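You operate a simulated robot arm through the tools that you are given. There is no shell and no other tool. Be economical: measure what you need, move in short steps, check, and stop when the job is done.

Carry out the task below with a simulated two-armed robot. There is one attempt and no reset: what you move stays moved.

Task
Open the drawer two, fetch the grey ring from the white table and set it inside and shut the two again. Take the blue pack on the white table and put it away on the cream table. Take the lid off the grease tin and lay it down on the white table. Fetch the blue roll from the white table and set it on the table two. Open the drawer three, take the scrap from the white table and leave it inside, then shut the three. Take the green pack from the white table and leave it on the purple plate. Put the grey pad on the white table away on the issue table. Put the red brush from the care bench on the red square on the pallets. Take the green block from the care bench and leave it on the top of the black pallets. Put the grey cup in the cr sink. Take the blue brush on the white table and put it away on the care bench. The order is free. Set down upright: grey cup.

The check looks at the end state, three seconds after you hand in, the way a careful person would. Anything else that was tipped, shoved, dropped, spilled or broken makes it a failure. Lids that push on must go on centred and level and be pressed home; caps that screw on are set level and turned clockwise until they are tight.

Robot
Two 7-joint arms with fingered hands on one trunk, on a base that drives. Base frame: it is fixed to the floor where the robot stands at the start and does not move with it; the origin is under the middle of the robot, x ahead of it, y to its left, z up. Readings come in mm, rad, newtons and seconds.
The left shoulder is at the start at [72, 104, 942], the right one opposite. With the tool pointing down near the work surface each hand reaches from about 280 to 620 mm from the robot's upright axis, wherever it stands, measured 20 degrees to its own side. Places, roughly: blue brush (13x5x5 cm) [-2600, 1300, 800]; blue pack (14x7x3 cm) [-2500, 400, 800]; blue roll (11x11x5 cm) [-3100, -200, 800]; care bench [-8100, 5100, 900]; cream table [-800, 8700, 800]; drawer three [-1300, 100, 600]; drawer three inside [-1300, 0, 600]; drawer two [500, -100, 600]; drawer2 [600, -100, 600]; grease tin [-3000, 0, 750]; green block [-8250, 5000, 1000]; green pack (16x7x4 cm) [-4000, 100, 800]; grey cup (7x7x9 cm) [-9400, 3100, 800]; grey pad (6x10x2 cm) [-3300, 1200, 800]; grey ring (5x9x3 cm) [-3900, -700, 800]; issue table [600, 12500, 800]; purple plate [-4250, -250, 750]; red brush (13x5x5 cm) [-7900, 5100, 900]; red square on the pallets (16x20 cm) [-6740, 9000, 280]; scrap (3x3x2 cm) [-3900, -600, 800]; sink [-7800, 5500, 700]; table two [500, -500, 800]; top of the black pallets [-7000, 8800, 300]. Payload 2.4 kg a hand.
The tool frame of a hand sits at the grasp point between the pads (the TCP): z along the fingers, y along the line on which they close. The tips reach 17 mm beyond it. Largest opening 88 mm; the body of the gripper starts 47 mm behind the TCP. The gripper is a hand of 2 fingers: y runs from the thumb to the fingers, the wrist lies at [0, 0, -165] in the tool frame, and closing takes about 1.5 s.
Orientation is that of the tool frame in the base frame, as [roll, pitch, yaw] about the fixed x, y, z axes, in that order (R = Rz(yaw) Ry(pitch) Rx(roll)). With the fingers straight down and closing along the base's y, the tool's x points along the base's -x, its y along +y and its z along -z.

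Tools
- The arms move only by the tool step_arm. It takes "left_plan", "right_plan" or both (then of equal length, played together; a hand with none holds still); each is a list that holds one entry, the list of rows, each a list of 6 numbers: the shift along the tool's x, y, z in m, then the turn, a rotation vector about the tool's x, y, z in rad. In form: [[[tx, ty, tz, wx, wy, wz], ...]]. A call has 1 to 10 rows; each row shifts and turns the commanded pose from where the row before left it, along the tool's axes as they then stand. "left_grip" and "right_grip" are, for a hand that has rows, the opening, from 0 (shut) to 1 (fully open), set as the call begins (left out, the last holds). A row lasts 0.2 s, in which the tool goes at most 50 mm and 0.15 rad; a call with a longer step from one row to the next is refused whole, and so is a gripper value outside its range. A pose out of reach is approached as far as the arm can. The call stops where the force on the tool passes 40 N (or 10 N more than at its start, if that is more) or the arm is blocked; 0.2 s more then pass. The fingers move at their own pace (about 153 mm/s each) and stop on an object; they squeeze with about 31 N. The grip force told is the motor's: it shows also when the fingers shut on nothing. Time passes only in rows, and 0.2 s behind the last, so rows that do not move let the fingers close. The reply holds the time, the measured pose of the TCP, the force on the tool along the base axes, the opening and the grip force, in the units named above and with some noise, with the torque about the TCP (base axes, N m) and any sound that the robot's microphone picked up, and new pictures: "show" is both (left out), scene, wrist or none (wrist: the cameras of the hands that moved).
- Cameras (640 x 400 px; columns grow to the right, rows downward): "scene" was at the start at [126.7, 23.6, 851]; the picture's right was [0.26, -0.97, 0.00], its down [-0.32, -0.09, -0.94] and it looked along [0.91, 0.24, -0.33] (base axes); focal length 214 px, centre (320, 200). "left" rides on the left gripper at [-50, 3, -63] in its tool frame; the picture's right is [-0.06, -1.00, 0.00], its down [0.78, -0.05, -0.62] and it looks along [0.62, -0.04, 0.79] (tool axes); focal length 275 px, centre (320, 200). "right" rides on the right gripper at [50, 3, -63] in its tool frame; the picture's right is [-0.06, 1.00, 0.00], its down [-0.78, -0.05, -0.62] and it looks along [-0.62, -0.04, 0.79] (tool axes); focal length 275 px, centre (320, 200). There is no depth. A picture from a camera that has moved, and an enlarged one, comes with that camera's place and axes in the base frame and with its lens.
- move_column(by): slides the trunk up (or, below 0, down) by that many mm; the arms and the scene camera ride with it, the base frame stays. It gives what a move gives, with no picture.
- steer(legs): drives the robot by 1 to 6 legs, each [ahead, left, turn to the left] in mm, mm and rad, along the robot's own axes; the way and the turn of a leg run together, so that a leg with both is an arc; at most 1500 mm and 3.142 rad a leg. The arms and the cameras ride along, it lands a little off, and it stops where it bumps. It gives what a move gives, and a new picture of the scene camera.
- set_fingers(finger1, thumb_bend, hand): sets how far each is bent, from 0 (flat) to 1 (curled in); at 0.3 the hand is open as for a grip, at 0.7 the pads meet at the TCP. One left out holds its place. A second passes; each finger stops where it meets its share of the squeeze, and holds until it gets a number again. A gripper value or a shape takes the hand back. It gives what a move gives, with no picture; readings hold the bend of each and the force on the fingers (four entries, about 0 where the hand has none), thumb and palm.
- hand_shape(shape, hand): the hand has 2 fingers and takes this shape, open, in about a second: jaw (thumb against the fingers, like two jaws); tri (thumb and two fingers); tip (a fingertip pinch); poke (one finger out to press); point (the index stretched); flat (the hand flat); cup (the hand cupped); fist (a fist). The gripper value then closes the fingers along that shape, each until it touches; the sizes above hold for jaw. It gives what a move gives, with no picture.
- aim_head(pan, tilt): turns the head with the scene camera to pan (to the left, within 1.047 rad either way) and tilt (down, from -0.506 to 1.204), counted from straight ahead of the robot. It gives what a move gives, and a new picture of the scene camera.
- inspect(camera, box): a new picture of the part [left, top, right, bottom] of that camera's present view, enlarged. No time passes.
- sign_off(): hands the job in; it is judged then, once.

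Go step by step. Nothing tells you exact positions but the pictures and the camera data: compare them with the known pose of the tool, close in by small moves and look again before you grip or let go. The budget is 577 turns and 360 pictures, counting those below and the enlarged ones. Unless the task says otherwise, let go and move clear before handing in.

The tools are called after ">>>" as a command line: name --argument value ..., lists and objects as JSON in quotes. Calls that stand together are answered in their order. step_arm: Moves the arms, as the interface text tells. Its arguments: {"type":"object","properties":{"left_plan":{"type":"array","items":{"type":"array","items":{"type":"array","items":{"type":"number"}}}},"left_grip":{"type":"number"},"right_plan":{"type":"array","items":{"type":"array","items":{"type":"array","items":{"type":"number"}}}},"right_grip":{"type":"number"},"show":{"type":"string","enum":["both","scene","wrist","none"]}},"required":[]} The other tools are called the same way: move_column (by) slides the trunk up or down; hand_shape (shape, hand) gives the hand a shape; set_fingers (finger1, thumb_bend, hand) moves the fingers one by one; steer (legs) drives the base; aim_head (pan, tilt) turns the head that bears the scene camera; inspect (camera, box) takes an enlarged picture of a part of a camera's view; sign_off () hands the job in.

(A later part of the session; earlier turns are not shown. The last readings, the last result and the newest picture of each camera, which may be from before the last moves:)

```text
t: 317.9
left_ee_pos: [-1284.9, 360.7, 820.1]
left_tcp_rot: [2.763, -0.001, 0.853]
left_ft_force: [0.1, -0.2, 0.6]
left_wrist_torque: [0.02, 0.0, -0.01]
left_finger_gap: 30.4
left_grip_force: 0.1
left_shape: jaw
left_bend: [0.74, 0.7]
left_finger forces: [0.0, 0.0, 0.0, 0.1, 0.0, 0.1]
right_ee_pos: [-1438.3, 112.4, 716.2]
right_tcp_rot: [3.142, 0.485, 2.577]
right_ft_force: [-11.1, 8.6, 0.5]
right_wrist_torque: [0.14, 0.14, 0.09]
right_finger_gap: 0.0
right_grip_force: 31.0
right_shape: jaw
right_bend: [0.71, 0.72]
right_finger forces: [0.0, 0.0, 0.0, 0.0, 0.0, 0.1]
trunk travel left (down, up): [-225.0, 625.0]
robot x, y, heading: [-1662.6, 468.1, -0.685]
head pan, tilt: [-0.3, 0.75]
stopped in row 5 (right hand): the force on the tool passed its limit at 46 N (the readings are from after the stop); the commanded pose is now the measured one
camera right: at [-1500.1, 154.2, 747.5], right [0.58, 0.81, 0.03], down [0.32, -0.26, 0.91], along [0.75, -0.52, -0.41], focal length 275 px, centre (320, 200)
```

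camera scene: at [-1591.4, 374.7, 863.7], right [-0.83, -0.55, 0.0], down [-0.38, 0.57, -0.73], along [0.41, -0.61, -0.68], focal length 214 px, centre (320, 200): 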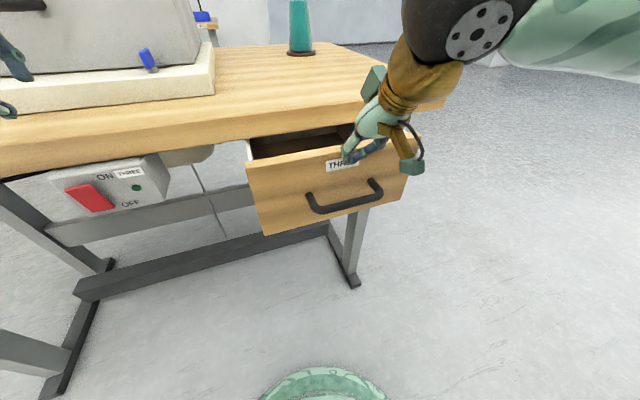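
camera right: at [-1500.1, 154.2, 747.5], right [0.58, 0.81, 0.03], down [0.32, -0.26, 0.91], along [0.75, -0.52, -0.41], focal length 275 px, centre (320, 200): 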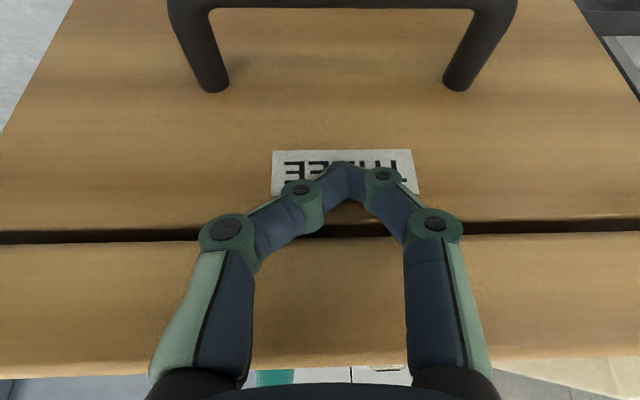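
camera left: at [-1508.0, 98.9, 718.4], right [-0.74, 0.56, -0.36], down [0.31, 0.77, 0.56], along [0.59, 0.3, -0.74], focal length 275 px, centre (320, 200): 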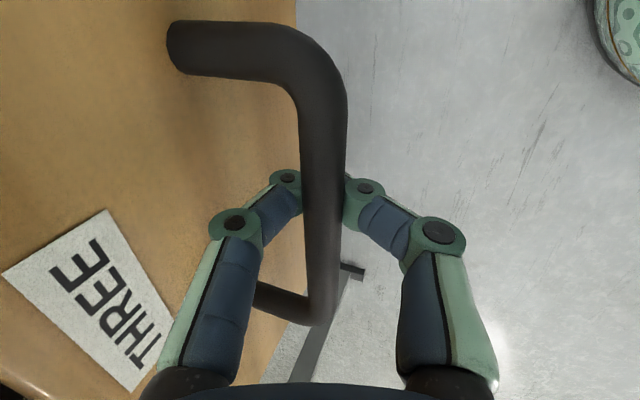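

Drawer three is shut. Retract and restore both hands, raise the trunk.

>>> step_arm --right_plan '[[[0.035, 0, -0.019, 0, 0, 0], [0.035, 0, -0.019, 0, 0, 0], [0, 0, 0, 0, 0.125, 0], [0, 0, 0, 0, 0.125, 0], [0, 0, 0, 0, 0.125, 0], [0, 0, 0, 0, 0.11, 0], [0, 0, -0.045, 0, 0, 0], [0, 0, -0.045, 0, 0, 0], [0, 0, -0.045, 0, 0, 0]]]' --left_plan '[[[0, 0, 0, 0, 0, 0], [0, 0, 0, 0, 0, 0], [0, 0, 0, 0.13, 0, 0], [0, 0, 0, 0.13, 0, 0], [0, 0, 0, 0.12, 0, 0], [0, 0, 0, 0, 0, -0.15], [0, 0, 0, 0, 0, -0.15], [0, 0, 0, 0, 0, -0.15], [0, 0, 0, 0, 0, -0.15]]]' --right_grip 1 --left_grip 1 --show "none"

>>> step_arm --left_plan '[[[0, 0, 0, 0, 0, -0.15], [0, 0, 0, 0, 0, -0.15], [0, 0, 0, 0, 0, -0.15], [0, 0, 0, 0, 0, -0.15], [0, 0, 0, 0, 0, -0.15], [0, 0, 0, 0, 0, -0.15], [0, 0, 0, 0, 0, -0.07]]]' --show "none"

>>> steer --legs '[[-130, 0, 0]]'

>>> move_column --by 150

```text
t: 319.9
left_ee_pos: [-1284.1, 360.5, 819.2]
left_tcp_rot: [-3.14, -0.001, 1.453]
left_ft_force: [0.3, 0.3, -0.7]
left_wrist_torque: [0.0, -0.02, 0.03]
left_finger_gap: 87.7
left_grip_force: 0.1
left_shape: jaw
left_bend: [0.3, 0.3]
left_finger forces: [0.1, 0.0, 0.1, 0.0, 0.0, 0.0]
right_ee_pos: [-1502.7, 155.6, 850.7]
right_tcp_rot: [-3.14, 0.003, 2.576]
right_ft_force: [0.2, -1.1, -0.4]
right_wrist_torque: [-0.03, 0.02, 0.01]
right_finger_gap: 88.0
right_grip_force: 0.1
right_shape: jaw
right_bend: [0.3, 0.3]
right_finger forces: [0.0, 0.0, 0.1, 0.0, 0.0, 0.1]
trunk travel left (down, up): [-225.0, 625.0]
robot x, y, heading: [-1663.1, 466.7, -0.692]
head pan, tilt: [-0.3, 0.75]
```

```text
t: 321.5
left_ee_pos: [-1285.2, 358.8, 820.4]
left_tcp_rot: [-3.141, -0.004, 2.423]
left_ft_force: [0.5, -0.5, 0.1]
left_wrist_torque: [0.02, -0.01, -0.03]
left_finger_gap: 87.8
left_grip_force: 0.1
left_shape: jaw
left_bend: [0.3, 0.3]
left_finger forces: [0.1, 0.0, 0.1, 0.0, 0.0, 0.1]
right_ee_pos: [-1502.4, 156.9, 851.1]
right_tcp_rot: [-3.141, 0.003, 2.573]
right_ft_force: [-0.3, 0.9, 0.4]
right_wrist_torque: [-0.02, -0.01, 0.0]
right_finger_gap: 88.2
right_grip_force: 0.1
right_shape: jaw
right_bend: [0.3, 0.3]
right_finger forces: [0.0, 0.2, 0.1, 0.1, 0.1, 0.1]
trunk travel left (down, up): [-225.0, 625.0]
robot x, y, heading: [-1665.3, 469.5, -0.683]
head pan, tilt: [-0.3, 0.75]
```

```text
t: 322.8
left_ee_pos: [-1387.2, 442.9, 819.9]
left_tcp_rot: [-3.141, -0.005, 2.423]
left_ft_force: [-0.4, -0.5, -0.2]
left_wrist_torque: [0.05, 0.04, 0.01]
left_finger_gap: 88.0
left_grip_force: 0.1
left_shape: jaw
left_bend: [0.3, 0.3]
left_finger forces: [0.0, 0.1, 0.1, 0.0, 0.1, 0.0]
right_ee_pos: [-1604.5, 239.5, 850.7]
right_tcp_rot: [-3.142, 0.003, 2.575]
right_ft_force: [-0.1, -0.5, 0.1]
right_wrist_torque: [-0.02, 0.0, 0.04]
right_finger_gap: 88.2
right_grip_force: 0.0
right_shape: jaw
right_bend: [0.3, 0.3]
right_finger forces: [0.1, 0.1, 0.1, 0.1, 0.0, 0.0]
trunk travel left (down, up): [-225.0, 625.0]
robot x, y, heading: [-1765.1, 551.3, -0.684]
head pan, tilt: [-0.3, 0.75]
camera scene: at [-1693.6, 457.7, 863.6], right [-0.83, -0.55, 0.0], down [-0.38, 0.57, -0.73], along [0.41, -0.61, -0.68], focal length 214 px, centre (320, 200)
```

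scene: 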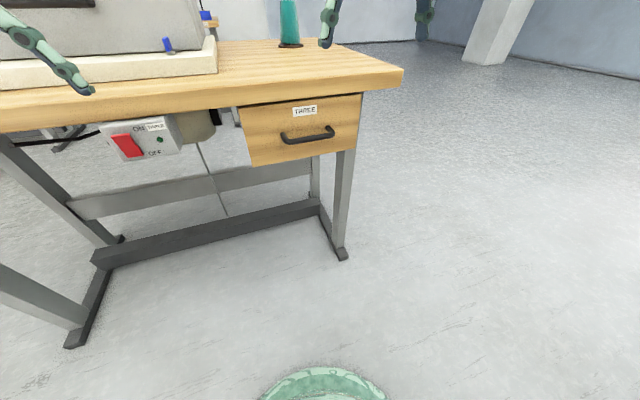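

```text
t: 324.5
left_ee_pos: [-1385.6, 442.2, 971.2]
left_tcp_rot: [-3.142, -0.005, 2.423]
left_ft_force: [0.2, -0.2, -0.1]
left_wrist_torque: [-0.05, -0.01, -0.01]
left_finger_gap: 88.1
left_grip_force: 0.0
left_shape: jaw
left_bend: [0.3, 0.3]
left_finger forces: [0.0, 0.0, 0.1, 0.0, 0.0, 0.0]
right_ee_pos: [-1604.7, 238.4, 1000.5]
right_tcp_rot: [-3.142, 0.002, 2.578]
right_ft_force: [0.5, -0.1, 1.2]
right_wrist_torque: [0.02, -0.01, -0.02]
right_finger_gap: 87.9
right_grip_force: 0.1
right_shape: jaw
right_bend: [0.3, 0.3]
right_finger forces: [0.0, 0.0, 0.0, 0.0, 0.1, 0.1]
trunk travel left (down, up): [-375.0, 475.0]
robot x, y, heading: [-1767.2, 551.2, -0.684]
head pan, tilt: [-0.3, 0.75]
```

Drawer three is flush. Now turn to the white table and approach the blue pack.

>>> steer --legs '[[0, 0, 3.14], [100, 700, 0]]'

>>> aim_head --pan -0.1 --tilt 0.8

```text
t: 335.8
left_ee_pos: [-2665.2, 166.5, 969.2]
left_tcp_rot: [-3.14, -0.004, -0.711]
left_ft_force: [0.2, -0.7, 0.4]
left_wrist_torque: [0.01, 0.04, 0.02]
left_finger_gap: 87.8
left_grip_force: 0.0
left_shape: jaw
left_bend: [0.3, 0.3]
left_finger forces: [0.0, 0.1, 0.0, 0.1, 0.0, 0.0]
right_ee_pos: [-2448.0, 372.5, 1000.8]
right_tcp_rot: [3.14, 0.002, -0.553]
right_ft_force: [-1.2, -0.3, -0.4]
right_wrist_torque: [0.0, -0.01, -0.01]
right_finger_gap: 88.0
right_grip_force: 0.0
right_shape: jaw
right_bend: [0.3, 0.3]
right_finger forces: [0.1, 0.0, 0.0, 0.1, 0.0, 0.0]
trunk travel left (down, up): [-375.0, 475.0]
robot x, y, heading: [-2286.4, 62.9, 2.469]
head pan, tilt: [-0.3, 0.75]
camera scene: at [-2356.4, 149.9, 1013.9], right [0.83, 0.56, 0.0], down [0.38, -0.56, -0.73], along [-0.41, 0.6, -0.68], focal length 214 px, centre (320, 200)
```

scene: 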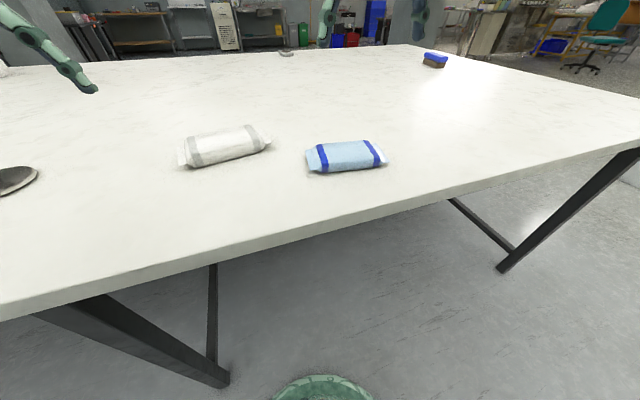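

```text
t: 336.5
left_ee_pos: [-2665.1, 165.8, 968.8]
left_tcp_rot: [3.141, -0.003, -0.711]
left_ft_force: [-0.1, 0.0, 0.2]
left_wrist_torque: [-0.02, 0.01, 0.01]
left_finger_gap: 88.1
left_grip_force: 0.0
left_shape: jaw
left_bend: [0.3, 0.3]
left_finger forces: [0.0, 0.1, 0.0, 0.1, 0.1, 0.0]
right_ee_pos: [-2447.6, 372.8, 1000.5]
right_tcp_rot: [-3.141, 0.005, -0.555]
right_ft_force: [0.4, 0.1, 0.3]
right_wrist_torque: [-0.01, -0.02, -0.02]
right_finger_gap: 88.2
right_grip_force: 0.0
right_shape: jaw
right_bend: [0.3, 0.3]
right_finger forces: [0.0, 0.0, 0.0, 0.0, 0.0, 0.1]
trunk travel left (down, up): [-375.0, 475.0]
robot x, y, heading: [-2284.0, 61.6, 2.467]
head pan, tilt: [-0.099, 0.799]
camera scene: at [-2367.5, 137.7, 1009.9], right [0.7, 0.72, 0.0], down [0.51, -0.5, -0.7], along [-0.5, 0.49, -0.72], focal length 214 px, centre (320, 200)
```

scene: 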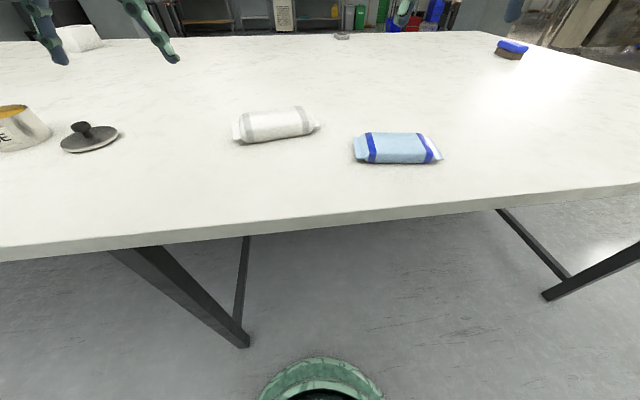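

Blue pack is at about [-2488,428]. Turn the right hand to close across its width and move above.

>>> step_arm --right_plan '[[[0, 0, 0, 0, 0, -0.137], [0, 0, 0, 0, 0, -0.137], [0, 0, 0, 0, 0, -0.137], [0, 0, 0, 0, 0, -0.137], [0, 0, 0, 0, 0, -0.137], [0, 0, 0, 0, 0, -0.137], [0, 0, 0, 0, 0, -0.137], [0, 0, 0, 0, 0, -0.137], [0, 0, 0, 0, 0, -0.134]]]' --right_grip 1 --show "none"

>>> step_arm --right_plan '[[[0.002, -0.034, 0.02, 0, 0, 0], [0.001, -0.034, 0.02, 0, 0, 0], [0, 0, 0.045, 0, 0, 0]]]' --show "wrist"

```text
t: 338.5
left_ee_pos: [-2665.4, 166.6, 969.6]
left_tcp_rot: [3.14, -0.004, -0.712]
left_ft_force: [-0.7, -0.3, 0.3]
left_wrist_torque: [0.0, 0.04, 0.03]
left_finger_gap: 87.8
left_grip_force: 0.2
left_shape: jaw
left_bend: [0.3, 0.3]
left_finger forces: [0.1, 0.0, 0.0, 0.0, 0.1, 0.0]
right_ee_pos: [-2447.2, 372.7, 1000.8]
right_tcp_rot: [-3.139, 0.0, 0.676]
right_ft_force: [0.5, -0.5, 0.1]
right_wrist_torque: [-0.03, -0.01, -0.03]
right_finger_gap: 87.9
right_grip_force: 0.0
right_shape: jaw
right_bend: [0.3, 0.3]
right_finger forces: [0.0, 0.0, 0.0, 0.0, 0.0, 0.1]
trunk travel left (down, up): [-375.0, 475.0]
robot x, y, heading: [-2286.6, 62.0, 2.469]
head pan, tilt: [-0.099, 0.799]
```

```text
t: 339.3
left_ee_pos: [-2663.9, 165.7, 970.2]
left_tcp_rot: [-3.14, -0.004, -0.71]
left_ft_force: [-0.7, 0.1, 0.3]
left_wrist_torque: [-0.01, 0.01, -0.01]
left_finger_gap: 87.8
left_grip_force: 0.0
left_shape: jaw
left_bend: [0.3, 0.3]
left_finger forces: [0.0, 0.1, 0.0, 0.1, 0.0, 0.0]
right_ee_pos: [-2488.7, 427.8, 916.1]
right_tcp_rot: [-3.138, -0.001, 0.677]
right_ft_force: [0.0, 0.8, 0.6]
right_wrist_torque: [0.0, 0.02, 0.02]
right_finger_gap: 88.0
right_grip_force: 0.0
right_shape: jaw
right_bend: [0.3, 0.3]
right_finger forces: [0.0, 0.0, 0.1, 0.0, 0.0, 0.0]
trunk travel left (down, up): [-375.0, 475.0]
robot x, y, heading: [-2281.4, 61.9, 2.466]
head pan, tilt: [-0.099, 0.799]
camera right: at [-2447.7, 456.5, 978.0], right [0.58, -0.82, 0.0], down [-0.64, -0.45, 0.62], along [-0.51, -0.35, -0.79], focal length 275 px, centre (320, 200)
```

right: 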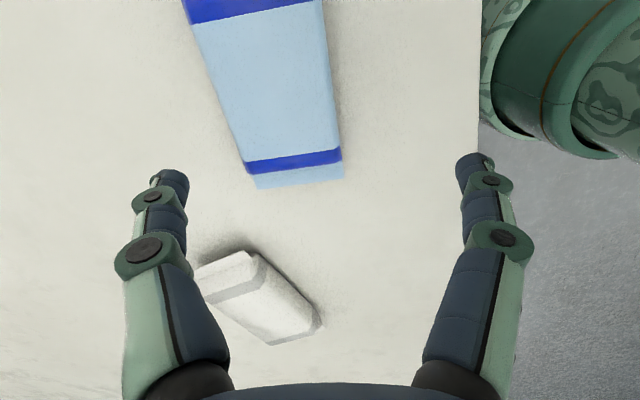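

>>> step_arm --right_plan '[[[0.004, -0.021, 0.03, 0, 0, -0.1], [0, 0, 0.036, 0, 0, 0]]]' --show "wrist"

```text
t: 339.9
left_ee_pos: [-2664.8, 166.3, 971.6]
left_tcp_rot: [3.141, -0.004, -0.709]
left_ft_force: [0.0, 0.8, -0.3]
left_wrist_torque: [-0.01, 0.0, -0.03]
left_finger_gap: 88.0
left_grip_force: 0.0
left_shape: jaw
left_bend: [0.3, 0.3]
left_finger forces: [0.0, 0.0, 0.0, 0.1, 0.1, 0.0]
right_ee_pos: [-2498.7, 444.8, 848.8]
right_tcp_rot: [-3.137, 0.0, 0.776]
right_ft_force: [-0.4, 0.1, 0.1]
right_wrist_torque: [0.01, 0.01, -0.03]
right_finger_gap: 88.1
right_grip_force: 0.1
right_shape: jaw
right_bend: [0.3, 0.3]
right_finger forces: [0.0, 0.1, 0.0, 0.1, 0.0, 0.0]
trunk travel left (down, up): [-375.0, 475.0]
robot x, y, heading: [-2281.2, 60.4, 2.468]
head pan, tilt: [-0.099, 0.799]
camera right: at [-2461.7, 478.3, 910.7], right [0.65, -0.76, 0.0], down [-0.59, -0.52, 0.62], along [-0.47, -0.4, -0.79], focal length 275 px, centre (320, 200)
```

right: 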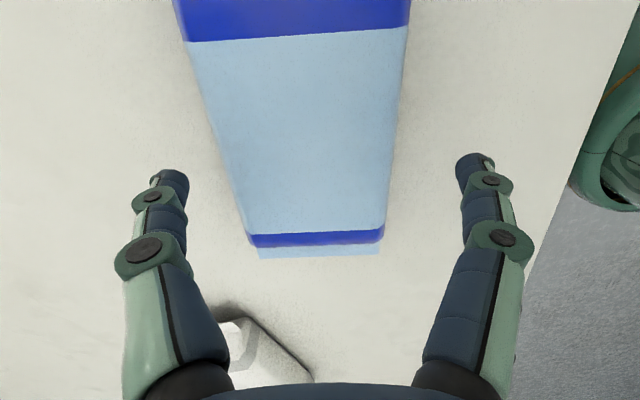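

>>> step_arm --right_plan '[[[0.006, -0.003, 0.013, 0, 0, 0], [0, 0, 0.013, 0, 0, 0]]]' --show "none"

>>> step_arm --right_plan '[[[0, 0, 0, 0, 0, 0], [0, 0, 0, 0, 0, 0], [0, 0, 0, 0, 0, 0], [0, 0, 0, 0, 0, 0]]]' --right_grip 0 --show "none"

>>> step_arm --right_plan '[[[0, 0, -0.02, 0, 0, 0], [0, 0, -0.04, 0, 0, 0], [0, 0, -0.045, 0, 0, 0], [0, 0, -0.045, 0, 0, 0]]]' --show "wrist"

```text
t: 340.5
left_ee_pos: [-2663.9, 166.3, 969.9]
left_tcp_rot: [-3.141, -0.004, -0.71]
left_ft_force: [1.0, -0.2, -0.7]
left_wrist_torque: [-0.01, -0.01, 0.0]
left_finger_gap: 88.0
left_grip_force: 0.1
left_shape: jaw
left_bend: [0.3, 0.3]
left_finger forces: [0.0, 0.0, 0.0, 0.0, 0.1, 0.1]
right_ee_pos: [-2495.8, 451.8, 823.2]
right_tcp_rot: [-3.141, 0.0, 0.775]
right_ft_force: [-0.7, 0.0, -0.8]
right_wrist_torque: [0.01, -0.02, -0.02]
right_finger_gap: 88.1
right_grip_force: 0.1
right_shape: jaw
right_bend: [0.3, 0.3]
right_finger forces: [0.0, 0.0, 0.0, 0.0, 0.0, 0.0]
trunk travel left (down, up): [-375.0, 475.0]
robot x, y, heading: [-2282.1, 61.6, 2.473]
head pan, tilt: [-0.099, 0.799]
```

```text
t: 341.5
left_ee_pos: [-2665.2, 166.2, 970.6]
left_tcp_rot: [3.141, -0.003, -0.711]
left_ft_force: [0.3, -0.8, -0.6]
left_wrist_torque: [0.02, 0.02, -0.01]
left_finger_gap: 87.9
left_grip_force: 0.1
left_shape: jaw
left_bend: [0.3, 0.3]
left_finger forces: [0.1, 0.1, 0.1, 0.0, 0.0, 0.1]
right_ee_pos: [-2496.9, 452.0, 824.0]
right_tcp_rot: [-3.139, 0.0, 0.775]
right_ft_force: [0.2, 0.2, 0.4]
right_wrist_torque: [0.01, 0.01, -0.01]
right_finger_gap: 60.2
right_grip_force: 30.5
right_shape: jaw
right_bend: [0.71, 0.6]
right_finger forces: [25.7, 0.0, 0.0, 0.0, 25.8, 0.0]
trunk travel left (down, up): [-375.0, 475.0]
robot x, y, heading: [-2284.3, 62.7, 2.471]
head pan, tilt: [-0.099, 0.799]
```

```text
t: 342.5
left_ee_pos: [-2664.3, 166.3, 969.0]
left_tcp_rot: [3.14, -0.002, -0.711]
left_ft_force: [-0.3, -0.2, -1.3]
left_wrist_torque: [-0.01, 0.01, 0.02]
left_finger_gap: 87.9
left_grip_force: 0.1
left_shape: jaw
left_bend: [0.3, 0.3]
left_finger forces: [0.0, 0.0, 0.1, 0.1, 0.0, 0.0]
right_ee_pos: [-2495.0, 452.0, 974.8]
right_tcp_rot: [-3.138, 0.0, 0.774]
right_ft_force: [-0.4, 0.2, 0.3]
right_wrist_torque: [0.0, 0.03, -0.03]
right_finger_gap: 59.8
right_grip_force: 30.8
right_shape: jaw
right_bend: [0.71, 0.6]
right_finger forces: [26.0, 0.1, 0.0, 0.1, 26.1, 0.0]
trunk travel left (down, up): [-375.0, 475.0]
robot x, y, heading: [-2283.9, 65.4, 2.462]
head pan, tilt: [-0.099, 0.799]
camera right: at [-2457.6, 484.7, 1036.3], right [0.65, -0.76, 0.0], down [-0.59, -0.52, 0.62], along [-0.47, -0.4, -0.79], focal length 275 px, centre (320, 200)
```

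right: 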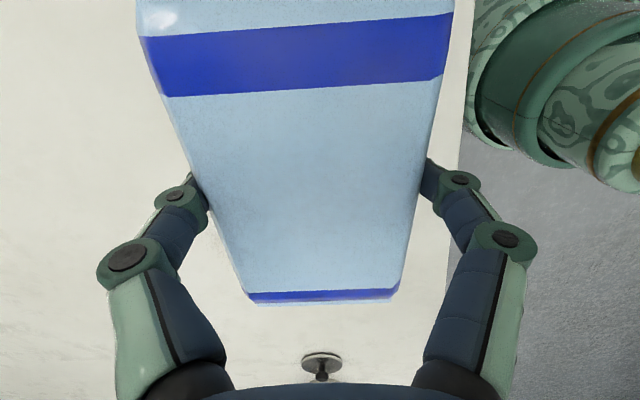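

Blue pack held. Drive around the near end to the far side of the table for the grey pad.

>>> steer --legs '[[0, -1480, 0], [1000, 0, 0], [980, 0, 0], [0, 1390, 0], [0, 0, 3.14]]'

>>> aim_head --pan 0.2 --tilt 0.75

```text
t: 373.3
left_ee_pos: [-3386.0, 1322.5, 970.0]
left_tcp_rot: [-3.14, -0.004, 2.47]
left_ft_force: [0.5, -0.3, -0.3]
left_wrist_torque: [0.03, -0.02, 0.01]
left_finger_gap: 88.1
left_grip_force: 0.1
left_shape: jaw
left_bend: [0.3, 0.3]
left_finger forces: [0.0, 0.1, 0.0, 0.0, 0.1, 0.0]
right_ee_pos: [-3546.6, 1029.4, 973.8]
right_tcp_rot: [-3.139, 0.0, -2.331]
right_ft_force: [-0.2, -0.2, -0.6]
right_wrist_torque: [-0.02, 0.02, 0.0]
right_finger_gap: 59.3
right_grip_force: 31.2
right_shape: jaw
right_bend: [0.72, 0.6]
right_finger forces: [25.9, 0.1, 0.0, 0.0, 25.9, 0.1]
trunk travel left (down, up): [-375.0, 475.0]
robot x, y, heading: [-3773.6, 1412.2, -0.638]
head pan, tilt: [-0.099, 0.799]
camera scene: at [-3689.0, 1337.8, 1009.9], right [-0.67, -0.74, 0.0], down [-0.53, 0.48, -0.7], along [0.52, -0.47, -0.72], focal length 214 px, centre (320, 200)
```

scene: 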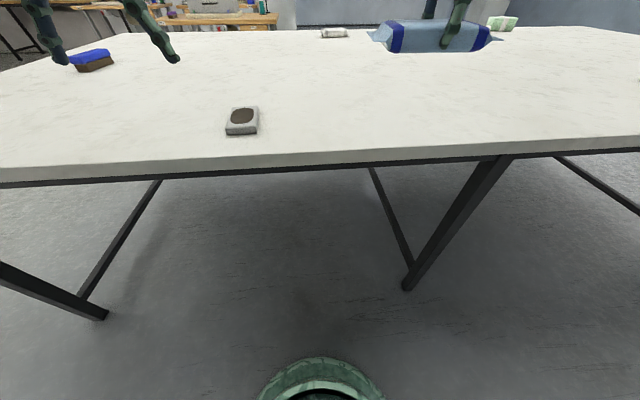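

```text
t: 374.1
left_ee_pos: [-3387.7, 1321.6, 969.3]
left_tcp_rot: [-3.141, -0.003, 2.47]
left_ft_force: [-0.3, 0.6, -0.6]
left_wrist_torque: [0.01, 0.0, 0.0]
left_finger_gap: 87.8
left_grip_force: 0.0
left_shape: jaw
left_bend: [0.3, 0.3]
left_finger forces: [0.0, 0.0, 0.1, 0.0, 0.0, 0.0]
right_ee_pos: [-3545.6, 1031.0, 973.7]
right_tcp_rot: [-3.136, 0.0, -2.329]
right_ft_force: [0.1, -0.1, -0.5]
right_wrist_torque: [0.03, -0.02, 0.0]
right_finger_gap: 59.3
right_grip_force: 31.1
right_shape: jaw
right_bend: [0.72, 0.6]
right_finger forces: [25.9, 0.1, 0.0, 0.0, 25.9, 0.0]
trunk travel left (down, up): [-375.0, 475.0]
robot x, y, heading: [-3776.7, 1409.5, -0.636]
head pan, tilt: [0.201, 0.75]
camera scene: at [-3673.8, 1356.9, 1013.9], right [-0.42, -0.91, 0.0], down [-0.62, 0.29, -0.73], along [0.66, -0.31, -0.68], focal length 214 px, centre (320, 200)
```

scene: 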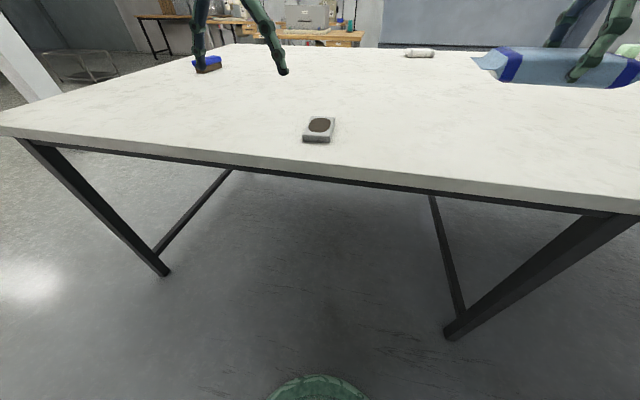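

The grey pad is at about [-3283,1174]; move closer and bring the left hand over it.

>>> steer --legs '[[120, -44, 0]]'

>>> step_arm --left_plan '[[[-0.026, -0.005, 0.02, 0, 0, -0.146], [-0.026, -0.005, 0.03, 0, 0, 0], [0, 0, 0.03, 0, 0, 0]]]' --show "wrist"

```text
t: 375.4
left_ee_pos: [-3315.7, 1213.9, 969.3]
left_tcp_rot: [-3.141, -0.003, 2.471]
left_ft_force: [-0.3, 0.1, -0.3]
left_wrist_torque: [0.01, 0.0, -0.03]
left_finger_gap: 87.8
left_grip_force: 0.1
left_shape: jaw
left_bend: [0.3, 0.3]
left_finger forces: [0.1, 0.0, 0.1, 0.1, 0.1, 0.0]
right_ee_pos: [-3473.9, 922.2, 974.2]
right_tcp_rot: [-3.137, 0.0, -2.33]
right_ft_force: [-0.2, 0.3, 0.2]
right_wrist_torque: [-0.01, -0.02, 0.01]
right_finger_gap: 59.1
right_grip_force: 30.7
right_shape: jaw
right_bend: [0.72, 0.6]
right_finger forces: [25.9, 0.0, 0.0, 0.0, 25.9, 0.0]
trunk travel left (down, up): [-375.0, 475.0]
robot x, y, heading: [-3704.7, 1301.8, -0.637]
head pan, tilt: [0.201, 0.75]
camera scene: at [-3602.8, 1249.1, 1013.9], right [-0.42, -0.91, 0.0], down [-0.62, 0.29, -0.73], along [0.66, -0.31, -0.68], focal length 214 px, centre (320, 200)
```

scene: 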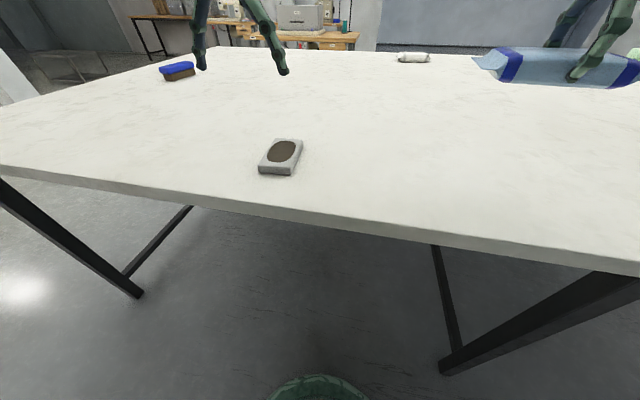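

```text
t: 376.2
left_ee_pos: [-3278.1, 1177.2, 888.5]
left_tcp_rot: [3.139, -0.002, 2.617]
left_ft_force: [-0.1, 0.5, 0.3]
left_wrist_torque: [0.03, -0.01, 0.02]
left_finger_gap: 88.0
left_grip_force: 0.0
left_shape: jaw
left_bend: [0.3, 0.3]
left_finger forces: [0.0, 0.0, 0.1, 0.0, 0.1, 0.0]
right_ee_pos: [-3474.3, 922.4, 973.7]
right_tcp_rot: [-3.139, 0.0, -2.33]
right_ft_force: [-0.4, 0.1, -0.1]
right_wrist_torque: [0.02, 0.02, 0.0]
right_finger_gap: 59.2
right_grip_force: 30.8
right_shape: jaw
right_bend: [0.72, 0.6]
right_finger forces: [25.9, 0.1, 0.0, 0.0, 25.8, 0.0]
trunk travel left (down, up): [-375.0, 475.0]
robot x, y, heading: [-3700.9, 1304.6, -0.637]
head pan, tilt: [0.201, 0.75]
camera left: at [-3232.8, 1153.3, 952.4], right [-0.45, -0.89, 0.0], down [-0.7, 0.35, 0.62], along [-0.56, 0.28, -0.78], focal length 275 px, centre (320, 200)
```

left: 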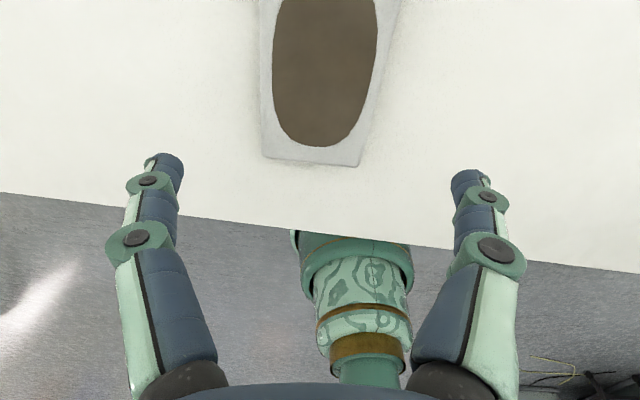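

>>> step_arm --left_plan '[[[-0.027, 0, 0.02, 0, 0, 0.05], [0, 0, 0.025, 0, 0, 0]]]' --show "wrist"

```text
t: 376.8
left_ee_pos: [-3256.1, 1162.2, 844.7]
left_tcp_rot: [3.139, -0.002, 2.567]
left_ft_force: [0.0, -1.0, 0.7]
left_wrist_torque: [0.02, -0.03, 0.03]
left_finger_gap: 87.7
left_grip_force: 0.0
left_shape: jaw
left_bend: [0.3, 0.3]
left_finger forces: [0.0, 0.1, 0.1, 0.1, 0.0, 0.0]
right_ee_pos: [-3475.3, 921.8, 973.1]
right_tcp_rot: [-3.138, 0.0, -2.33]
right_ft_force: [-0.2, 0.6, -0.6]
right_wrist_torque: [0.04, 0.0, 0.0]
right_finger_gap: 59.1
right_grip_force: 31.1
right_shape: jaw
right_bend: [0.72, 0.6]
right_finger forces: [25.9, 0.1, 0.0, 0.0, 26.0, 0.0]
trunk travel left (down, up): [-375.0, 475.0]
robot x, y, heading: [-3702.0, 1302.7, -0.632]
head pan, tilt: [0.201, 0.75]
camera left: at [-3210.8, 1137.0, 907.8], right [-0.49, -0.87, 0.0], down [-0.68, 0.38, 0.62], along [-0.54, 0.31, -0.78], focal length 275 px, centre (320, 200)
```

left: 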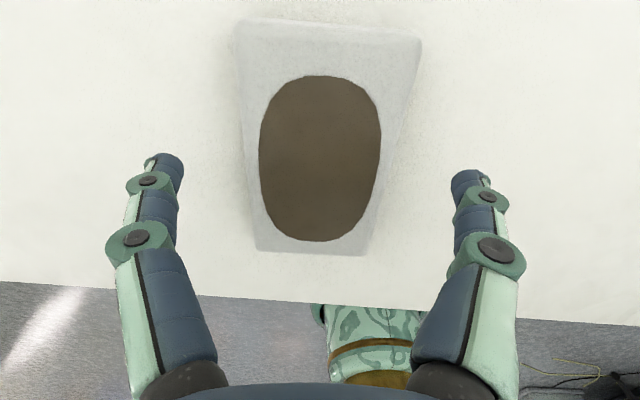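

>>> step_arm --left_plan '[[[0, 0, 0.021, 0, 0, 0]]]' --show "none"

>>> step_arm --left_plan '[[[0, 0, 0, 0, 0, 0], [0, 0, 0, 0, 0, 0], [0, 0, 0, 0, 0, 0], [0, 0, 0, 0, 0, 0]]]' --left_grip 0 --show "none"

>>> step_arm --left_plan '[[[0, 0, -0.02, 0, 0, 0], [0, 0, -0.04, 0, 0, 0], [0, 0, -0.045, 0, 0, 0], [0, 0, -0.045, 0, 0, 0]]]' --show "wrist"

```text
t: 377.2
left_ee_pos: [-3255.1, 1163.4, 823.5]
left_tcp_rot: [3.141, -0.003, 2.565]
left_ft_force: [-0.3, 0.0, -0.5]
left_wrist_torque: [-0.03, 0.0, 0.01]
left_finger_gap: 87.9
left_grip_force: 0.1
left_shape: jaw
left_bend: [0.3, 0.3]
left_finger forces: [0.0, 0.0, 0.1, 0.0, 0.1, 0.0]
right_ee_pos: [-3474.9, 922.4, 973.5]
right_tcp_rot: [-3.138, -0.001, -2.33]
right_ft_force: [0.7, -0.7, -0.1]
right_wrist_torque: [0.01, -0.03, -0.01]
right_finger_gap: 58.8
right_grip_force: 30.5
right_shape: jaw
right_bend: [0.72, 0.6]
right_finger forces: [25.9, 0.0, 0.1, 0.1, 25.9, 0.0]
trunk travel left (down, up): [-375.0, 475.0]
robot x, y, heading: [-3704.2, 1303.9, -0.639]
head pan, tilt: [0.201, 0.75]
```

```text
t: 378.2
left_ee_pos: [-3254.6, 1163.8, 823.3]
left_tcp_rot: [3.141, -0.003, 2.566]
left_ft_force: [-0.3, 0.1, 0.1]
left_wrist_torque: [0.0, 0.03, 0.02]
left_finger_gap: 52.1
left_grip_force: 30.7
left_shape: jaw
left_bend: [0.73, 0.67]
left_finger forces: [26.4, 0.0, 0.0, 0.0, 26.3, 0.1]
right_ee_pos: [-3474.4, 922.0, 974.2]
right_tcp_rot: [-3.138, 0.001, -2.33]
right_ft_force: [-0.3, 0.4, -0.6]
right_wrist_torque: [-0.01, 0.0, 0.0]
right_finger_gap: 59.1
right_grip_force: 31.0
right_shape: jaw
right_bend: [0.72, 0.6]
right_finger forces: [25.8, 0.0, 0.0, 0.1, 25.8, 0.0]
trunk travel left (down, up): [-375.0, 475.0]
robot x, y, heading: [-3704.9, 1304.6, -0.634]
head pan, tilt: [0.201, 0.75]
```

```text
t: 379.2
left_ee_pos: [-3254.2, 1165.4, 974.4]
left_tcp_rot: [3.14, -0.003, 2.565]
left_ft_force: [-1.2, -0.8, -0.2]
left_wrist_torque: [0.0, 0.03, 0.02]
left_finger_gap: 52.0
left_grip_force: 30.4
left_shape: jaw
left_bend: [0.73, 0.67]
left_finger forces: [26.5, 0.1, 0.0, 0.0, 26.4, 0.1]
right_ee_pos: [-3474.8, 921.8, 974.2]
right_tcp_rot: [-3.14, 0.0, -2.331]
right_ft_force: [0.1, 0.3, 1.1]
right_wrist_torque: [0.02, -0.03, 0.02]
right_finger_gap: 59.3
right_grip_force: 30.8
right_shape: jaw
right_bend: [0.72, 0.6]
right_finger forces: [25.8, 0.1, 0.1, 0.1, 25.9, 0.0]
trunk travel left (down, up): [-375.0, 475.0]
robot x, y, heading: [-3704.4, 1301.7, -0.636]
head pan, tilt: [0.201, 0.75]
camera left: at [-3209.7, 1139.6, 1037.4], right [-0.49, -0.87, 0.0], down [-0.68, 0.38, 0.62], along [-0.54, 0.31, -0.78], focal length 275 px, centre (320, 200)
```

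left: 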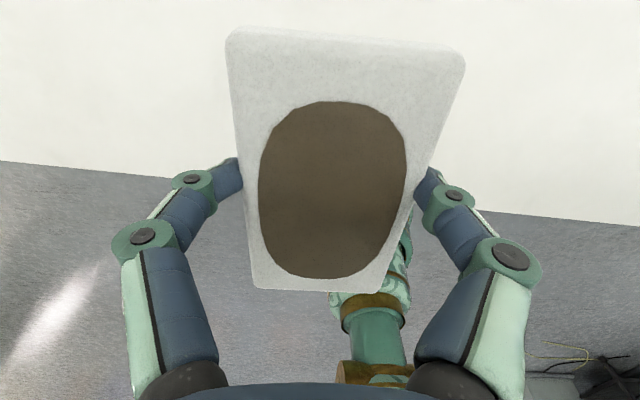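

Both items are held. Back off and turn toward the cream table to survey the route.

>>> steer --legs '[[-400, 0, 0], [0, 0, 1.9]]'

>>> aim_head --pan 0.0 --tilt 0.15

```text
t: 386.3
left_ee_pos: [-4032.8, 2013.7, 973.3]
left_tcp_rot: [-3.141, -0.003, -1.836]
left_ft_force: [0.0, -0.6, 0.4]
left_wrist_torque: [0.04, 0.07, 0.03]
left_finger_gap: 52.0
left_grip_force: 31.0
left_shape: jaw
left_bend: [0.73, 0.67]
left_finger forces: [26.5, 0.0, 0.0, 0.0, 26.5, 0.1]
right_ee_pos: [-3734.8, 1877.3, 973.8]
right_tcp_rot: [-3.138, 0.0, -0.448]
right_ft_force: [0.7, 0.0, -0.7]
right_wrist_torque: [0.05, -0.02, 0.02]
right_finger_gap: 58.5
right_grip_force: 30.9
right_shape: jaw
right_bend: [0.72, 0.6]
right_finger forces: [25.7, 0.0, 0.0, 0.0, 25.6, 0.0]
trunk travel left (down, up): [-375.0, 475.0]
robot x, y, heading: [-4027.4, 1546.4, 1.248]
head pan, tilt: [0.201, 0.75]
camera scene: at [-4009.9, 1657.0, 1013.9], right [0.99, -0.12, 0.0], down [-0.08, -0.68, -0.73], along [0.09, 0.73, -0.68], focal length 214 px, centre (320, 200)
```

scene: 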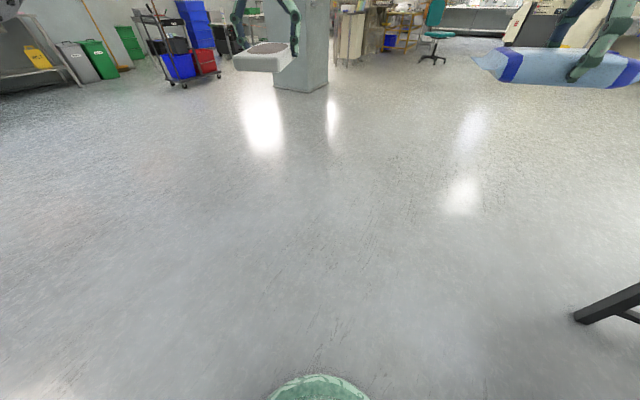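

```text
t: 387.3
left_ee_pos: [-4033.1, 2013.1, 973.6]
left_tcp_rot: [-3.141, -0.003, -1.836]
left_ft_force: [0.1, 0.6, 0.6]
left_wrist_torque: [0.01, -0.02, 0.01]
left_finger_gap: 52.1
left_grip_force: 31.5
left_shape: jaw
left_bend: [0.73, 0.67]
left_finger forces: [26.5, 0.1, 0.0, 0.0, 26.5, 0.0]
right_ee_pos: [-3735.3, 1876.9, 974.6]
right_tcp_rot: [-3.137, 0.0, -0.449]
right_ft_force: [0.1, 0.1, -0.7]
right_wrist_torque: [0.02, -0.01, -0.01]
right_finger_gap: 58.7
right_grip_force: 31.0
right_shape: jaw
right_bend: [0.72, 0.6]
right_finger forces: [25.6, 0.0, 0.1, 0.1, 25.6, 0.0]
trunk travel left (down, up): [-375.0, 475.0]
robot x, y, heading: [-4023.8, 1544.6, 1.25]
head pan, tilt: [0.0, 0.15]
camera scene: at [-3990.6, 1662.7, 1068.2], right [0.95, -0.32, 0.0], down [-0.05, -0.14, -0.99], along [0.32, 0.94, -0.15], focal length 214 px, centre (320, 200)
```

scene: 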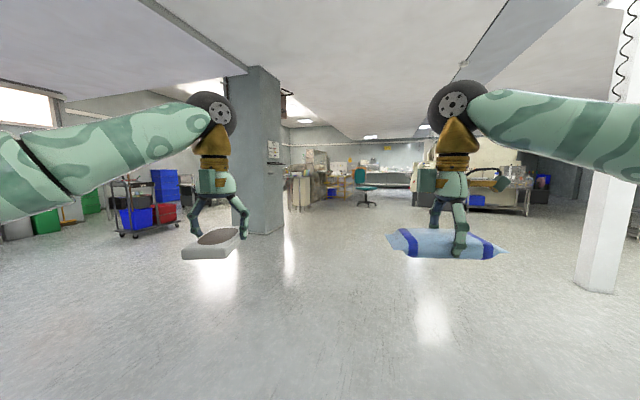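

>>> steer --legs '[[0, 0, -0.14], [1500, 0, 0], [1500, 0, 0], [1400, 0, 0]]'

```text
t: 408.9
left_ee_pos: [-2016.3, 5948.3, 973.4]
left_tcp_rot: [3.14, -0.004, -1.942]
left_ft_force: [0.0, -0.2, -0.1]
left_wrist_torque: [0.04, 0.01, 0.03]
left_finger_gap: 52.1
left_grip_force: 31.3
left_shape: jaw
left_bend: [0.73, 0.67]
left_finger forces: [26.6, 0.0, 0.0, 0.0, 26.5, 0.1]
right_ee_pos: [-1733.9, 5781.6, 974.0]
right_tcp_rot: [-3.138, 0.0, -0.556]
right_ft_force: [-0.2, -0.3, -0.4]
right_wrist_torque: [0.04, -0.01, -0.02]
right_finger_gap: 58.4
right_grip_force: 31.1
right_shape: jaw
right_bend: [0.72, 0.6]
right_finger forces: [25.7, 0.0, 0.0, 0.1, 25.6, 0.1]
trunk travel left (down, up): [-375.0, 475.0]
robot x, y, heading: [-2060.5, 5480.3, 1.141]
head pan, tilt: [0.0, 0.15]
camera scene: at [-2011.9, 5594.4, 1068.3], right [0.91, -0.42, 0.0], down [-0.06, -0.14, -0.99], along [0.41, 0.9, -0.15], focal length 214 px, centre (320, 200)
```

scene: 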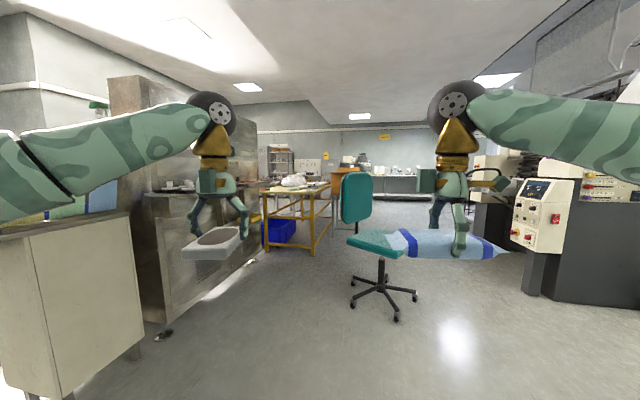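

The yellow-framed cream table is ahead past a teal chair. Driving between the chair and the steel equipment.

>>> steer --legs '[[0, 0, 0.135], [1500, 0, 0], [650, 0, 0], [0, 0, -0.38]]'

>>> aim_head --pan 0.0 --tilt 0.5

```text
t: 421.3
left_ee_pos: [-1271.5, 7983.5, 973.0]
left_tcp_rot: [-3.14, -0.002, -2.182]
left_ft_force: [0.3, 0.4, -0.9]
left_wrist_torque: [-0.02, 0.01, 0.02]
left_finger_gap: 52.2
left_grip_force: 31.3
left_shape: jaw
left_bend: [0.73, 0.67]
left_finger forces: [26.5, 0.0, 0.0, 0.1, 26.5, 0.0]
right_ee_pos: [-1036.3, 7752.8, 974.3]
right_tcp_rot: [-3.137, -0.001, -0.795]
right_ft_force: [0.6, -1.4, -0.1]
right_wrist_torque: [-0.04, -0.02, -0.02]
right_finger_gap: 58.7
right_grip_force: 31.1
right_shape: jaw
right_bend: [0.72, 0.6]
right_finger forces: [25.5, 0.1, 0.0, 0.0, 25.5, 0.0]
trunk travel left (down, up): [-375.0, 475.0]
robot x, y, heading: [-1425.6, 7543.4, 0.897]
head pan, tilt: [0.0, 0.15]
camera scene: at [-1349.8, 7637.2, 1068.3], right [0.78, -0.62, 0.0], down [-0.09, -0.12, -0.99], along [0.61, 0.77, -0.15], focal length 214 px, centre (320, 200)
```

scene: 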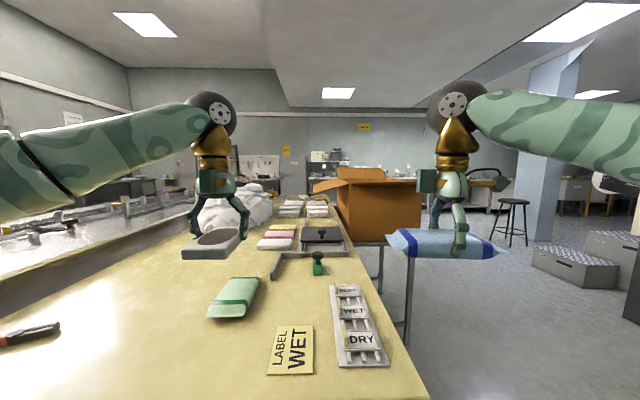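

```text
t: 422.2
left_ee_pos: [-1272.1, 7984.1, 974.0]
left_tcp_rot: [3.14, -0.003, -2.181]
left_ft_force: [-0.4, -0.4, -0.4]
left_wrist_torque: [-0.01, 0.03, 0.03]
left_finger_gap: 52.0
left_grip_force: 31.3
left_shape: jaw
left_bend: [0.73, 0.67]
left_finger forces: [26.6, 0.0, 0.1, 0.1, 26.4, 0.1]
right_ee_pos: [-1036.9, 7752.6, 973.5]
right_tcp_rot: [-3.138, 0.0, -0.793]
right_ft_force: [-0.4, -0.5, 0.0]
right_wrist_torque: [-0.02, 0.03, 0.02]
right_finger_gap: 58.6
right_grip_force: 30.8
right_shape: jaw
right_bend: [0.72, 0.6]
right_finger forces: [25.5, 0.0, 0.0, 0.0, 25.5, 0.0]
trunk travel left (down, up): [-375.0, 475.0]
robot x, y, heading: [-1426.5, 7540.6, 0.897]
head pan, tilt: [0.0, 0.499]
camera scene: at [-1350.9, 7635.9, 1035.9], right [0.78, -0.62, 0.0], down [-0.3, -0.37, -0.88], along [0.55, 0.69, -0.48], focal length 214 px, centre (320, 200)
```

scene: 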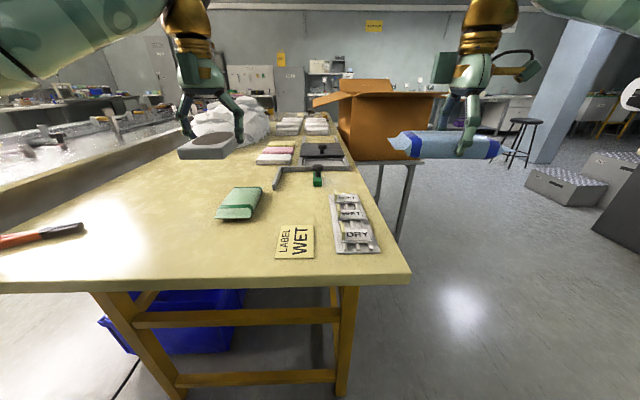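

The cream table is straight ahead. A clear spot lies left of the "WET" label card; strafe left so the right hand can reach it.

>>> steer --legs '[[0, 250, 0]]'

>>> aim_head --pan 0.0 --tilt 0.8

```text
t: 424.1
left_ee_pos: [-1330.5, 8166.0, 963.2]
left_tcp_rot: [-3.101, -0.008, -2.35]
left_ft_force: [-0.6, -0.6, 0.2]
left_wrist_torque: [-0.02, 0.05, 0.01]
left_finger_gap: 51.9
left_grip_force: 31.0
left_shape: jaw
left_bend: [0.73, 0.67]
left_finger forces: [26.8, 0.1, 0.0, 0.1, 26.8, 0.0]
right_ee_pos: [-1137.0, 7906.6, 976.4]
right_tcp_rot: [-3.133, -0.039, -0.953]
right_ft_force: [0.2, 0.3, 1.3]
right_wrist_torque: [0.02, 0.03, 0.02]
right_finger_gap: 58.3
right_grip_force: 31.2
right_shape: jaw
right_bend: [0.73, 0.6]
right_finger forces: [25.6, 0.0, 0.0, 0.1, 25.6, 0.0]
trunk travel left (down, up): [-375.0, 475.0]
robot x, y, heading: [-1530.1, 7729.3, 0.742]
head pan, tilt: [0.0, 0.499]
stopped in leg 1: the robot was blocked; the commanded pose is now the measured one
camera scene: at [-1435.6, 7811.5, 1034.8], right [0.68, -0.74, -0.01], down [-0.36, -0.32, -0.87], along [0.64, 0.59, -0.49], focal length 214 px, centre (320, 200)
```

scene: 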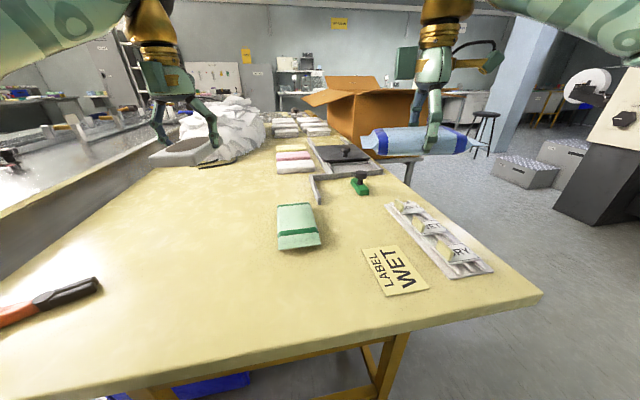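

```text
t: 424.9
left_ee_pos: [-1327.7, 8163.5, 963.2]
left_tcp_rot: [-3.106, -0.008, -2.352]
left_ft_force: [0.5, -0.8, -0.4]
left_wrist_torque: [-0.02, -0.01, 0.02]
left_finger_gap: 51.9
left_grip_force: 31.1
left_shape: jaw
left_bend: [0.73, 0.67]
left_finger forces: [26.8, 0.1, 0.1, 0.0, 26.8, 0.0]
right_ee_pos: [-1136.6, 7903.8, 974.8]
right_tcp_rot: [-3.135, -0.037, -0.954]
right_ft_force: [0.4, 0.2, -0.3]
right_wrist_torque: [0.01, -0.01, 0.0]
right_finger_gap: 58.4
right_grip_force: 30.9
right_shape: jaw
right_bend: [0.73, 0.6]
right_finger forces: [25.6, 0.0, 0.0, 0.0, 25.6, 0.0]
trunk travel left (down, up): [-375.0, 475.0]
robot x, y, heading: [-1535.3, 7730.1, 0.739]
head pan, tilt: [0.0, 0.799]
camera scene: at [-1445.0, 7803.7, 1009.3], right [0.67, -0.74, 0.0], down [-0.54, -0.48, -0.69], along [0.51, 0.47, -0.72], focal length 214 px, centre (320, 200)
```

scene: 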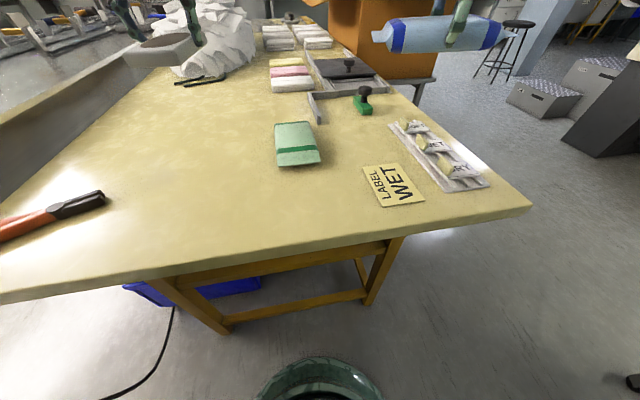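

The base brushed something and rotated a bit. Back away to the right, re-square, and look again.

>>> steer --legs '[[-120, -70, 0], [0, 0, 0.155]]'

```text
t: 426.0
left_ee_pos: [-1331.0, 8077.0, 966.1]
left_tcp_rot: [-3.104, 0.001, -2.448]
left_ft_force: [-0.2, 0.0, 0.0]
left_wrist_torque: [0.03, 0.01, -0.02]
left_finger_gap: 51.9
left_grip_force: 30.7
left_shape: jaw
left_bend: [0.73, 0.67]
left_finger forces: [26.7, 0.1, 0.0, 0.1, 26.8, 0.0]
right_ee_pos: [-1165.9, 7801.5, 977.7]
right_tcp_rot: [-3.13, -0.032, -1.048]
right_ft_force: [0.0, 0.2, -0.4]
right_wrist_torque: [-0.01, 0.01, 0.01]
right_finger_gap: 58.1
right_grip_force: 30.9
right_shape: jaw
right_bend: [0.73, 0.6]
right_finger forces: [25.6, 0.0, 0.0, 0.1, 25.6, 0.0]
trunk travel left (down, up): [-375.0, 475.0]
robot x, y, heading: [-1569.8, 7669.8, 0.65]
head pan, tilt: [0.0, 0.799]
stopped in leg 1: the robot was blocked; the commanded pose is now the measured one
camera scene: at [-1482.0, 7730.2, 1010.1], right [0.6, -0.8, -0.01], down [-0.58, -0.43, -0.7], along [0.55, 0.42, -0.72], focal length 214 px, centre (320, 200)
```

scene: 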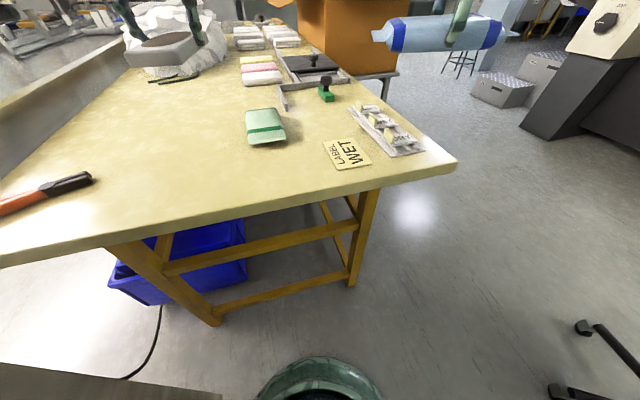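

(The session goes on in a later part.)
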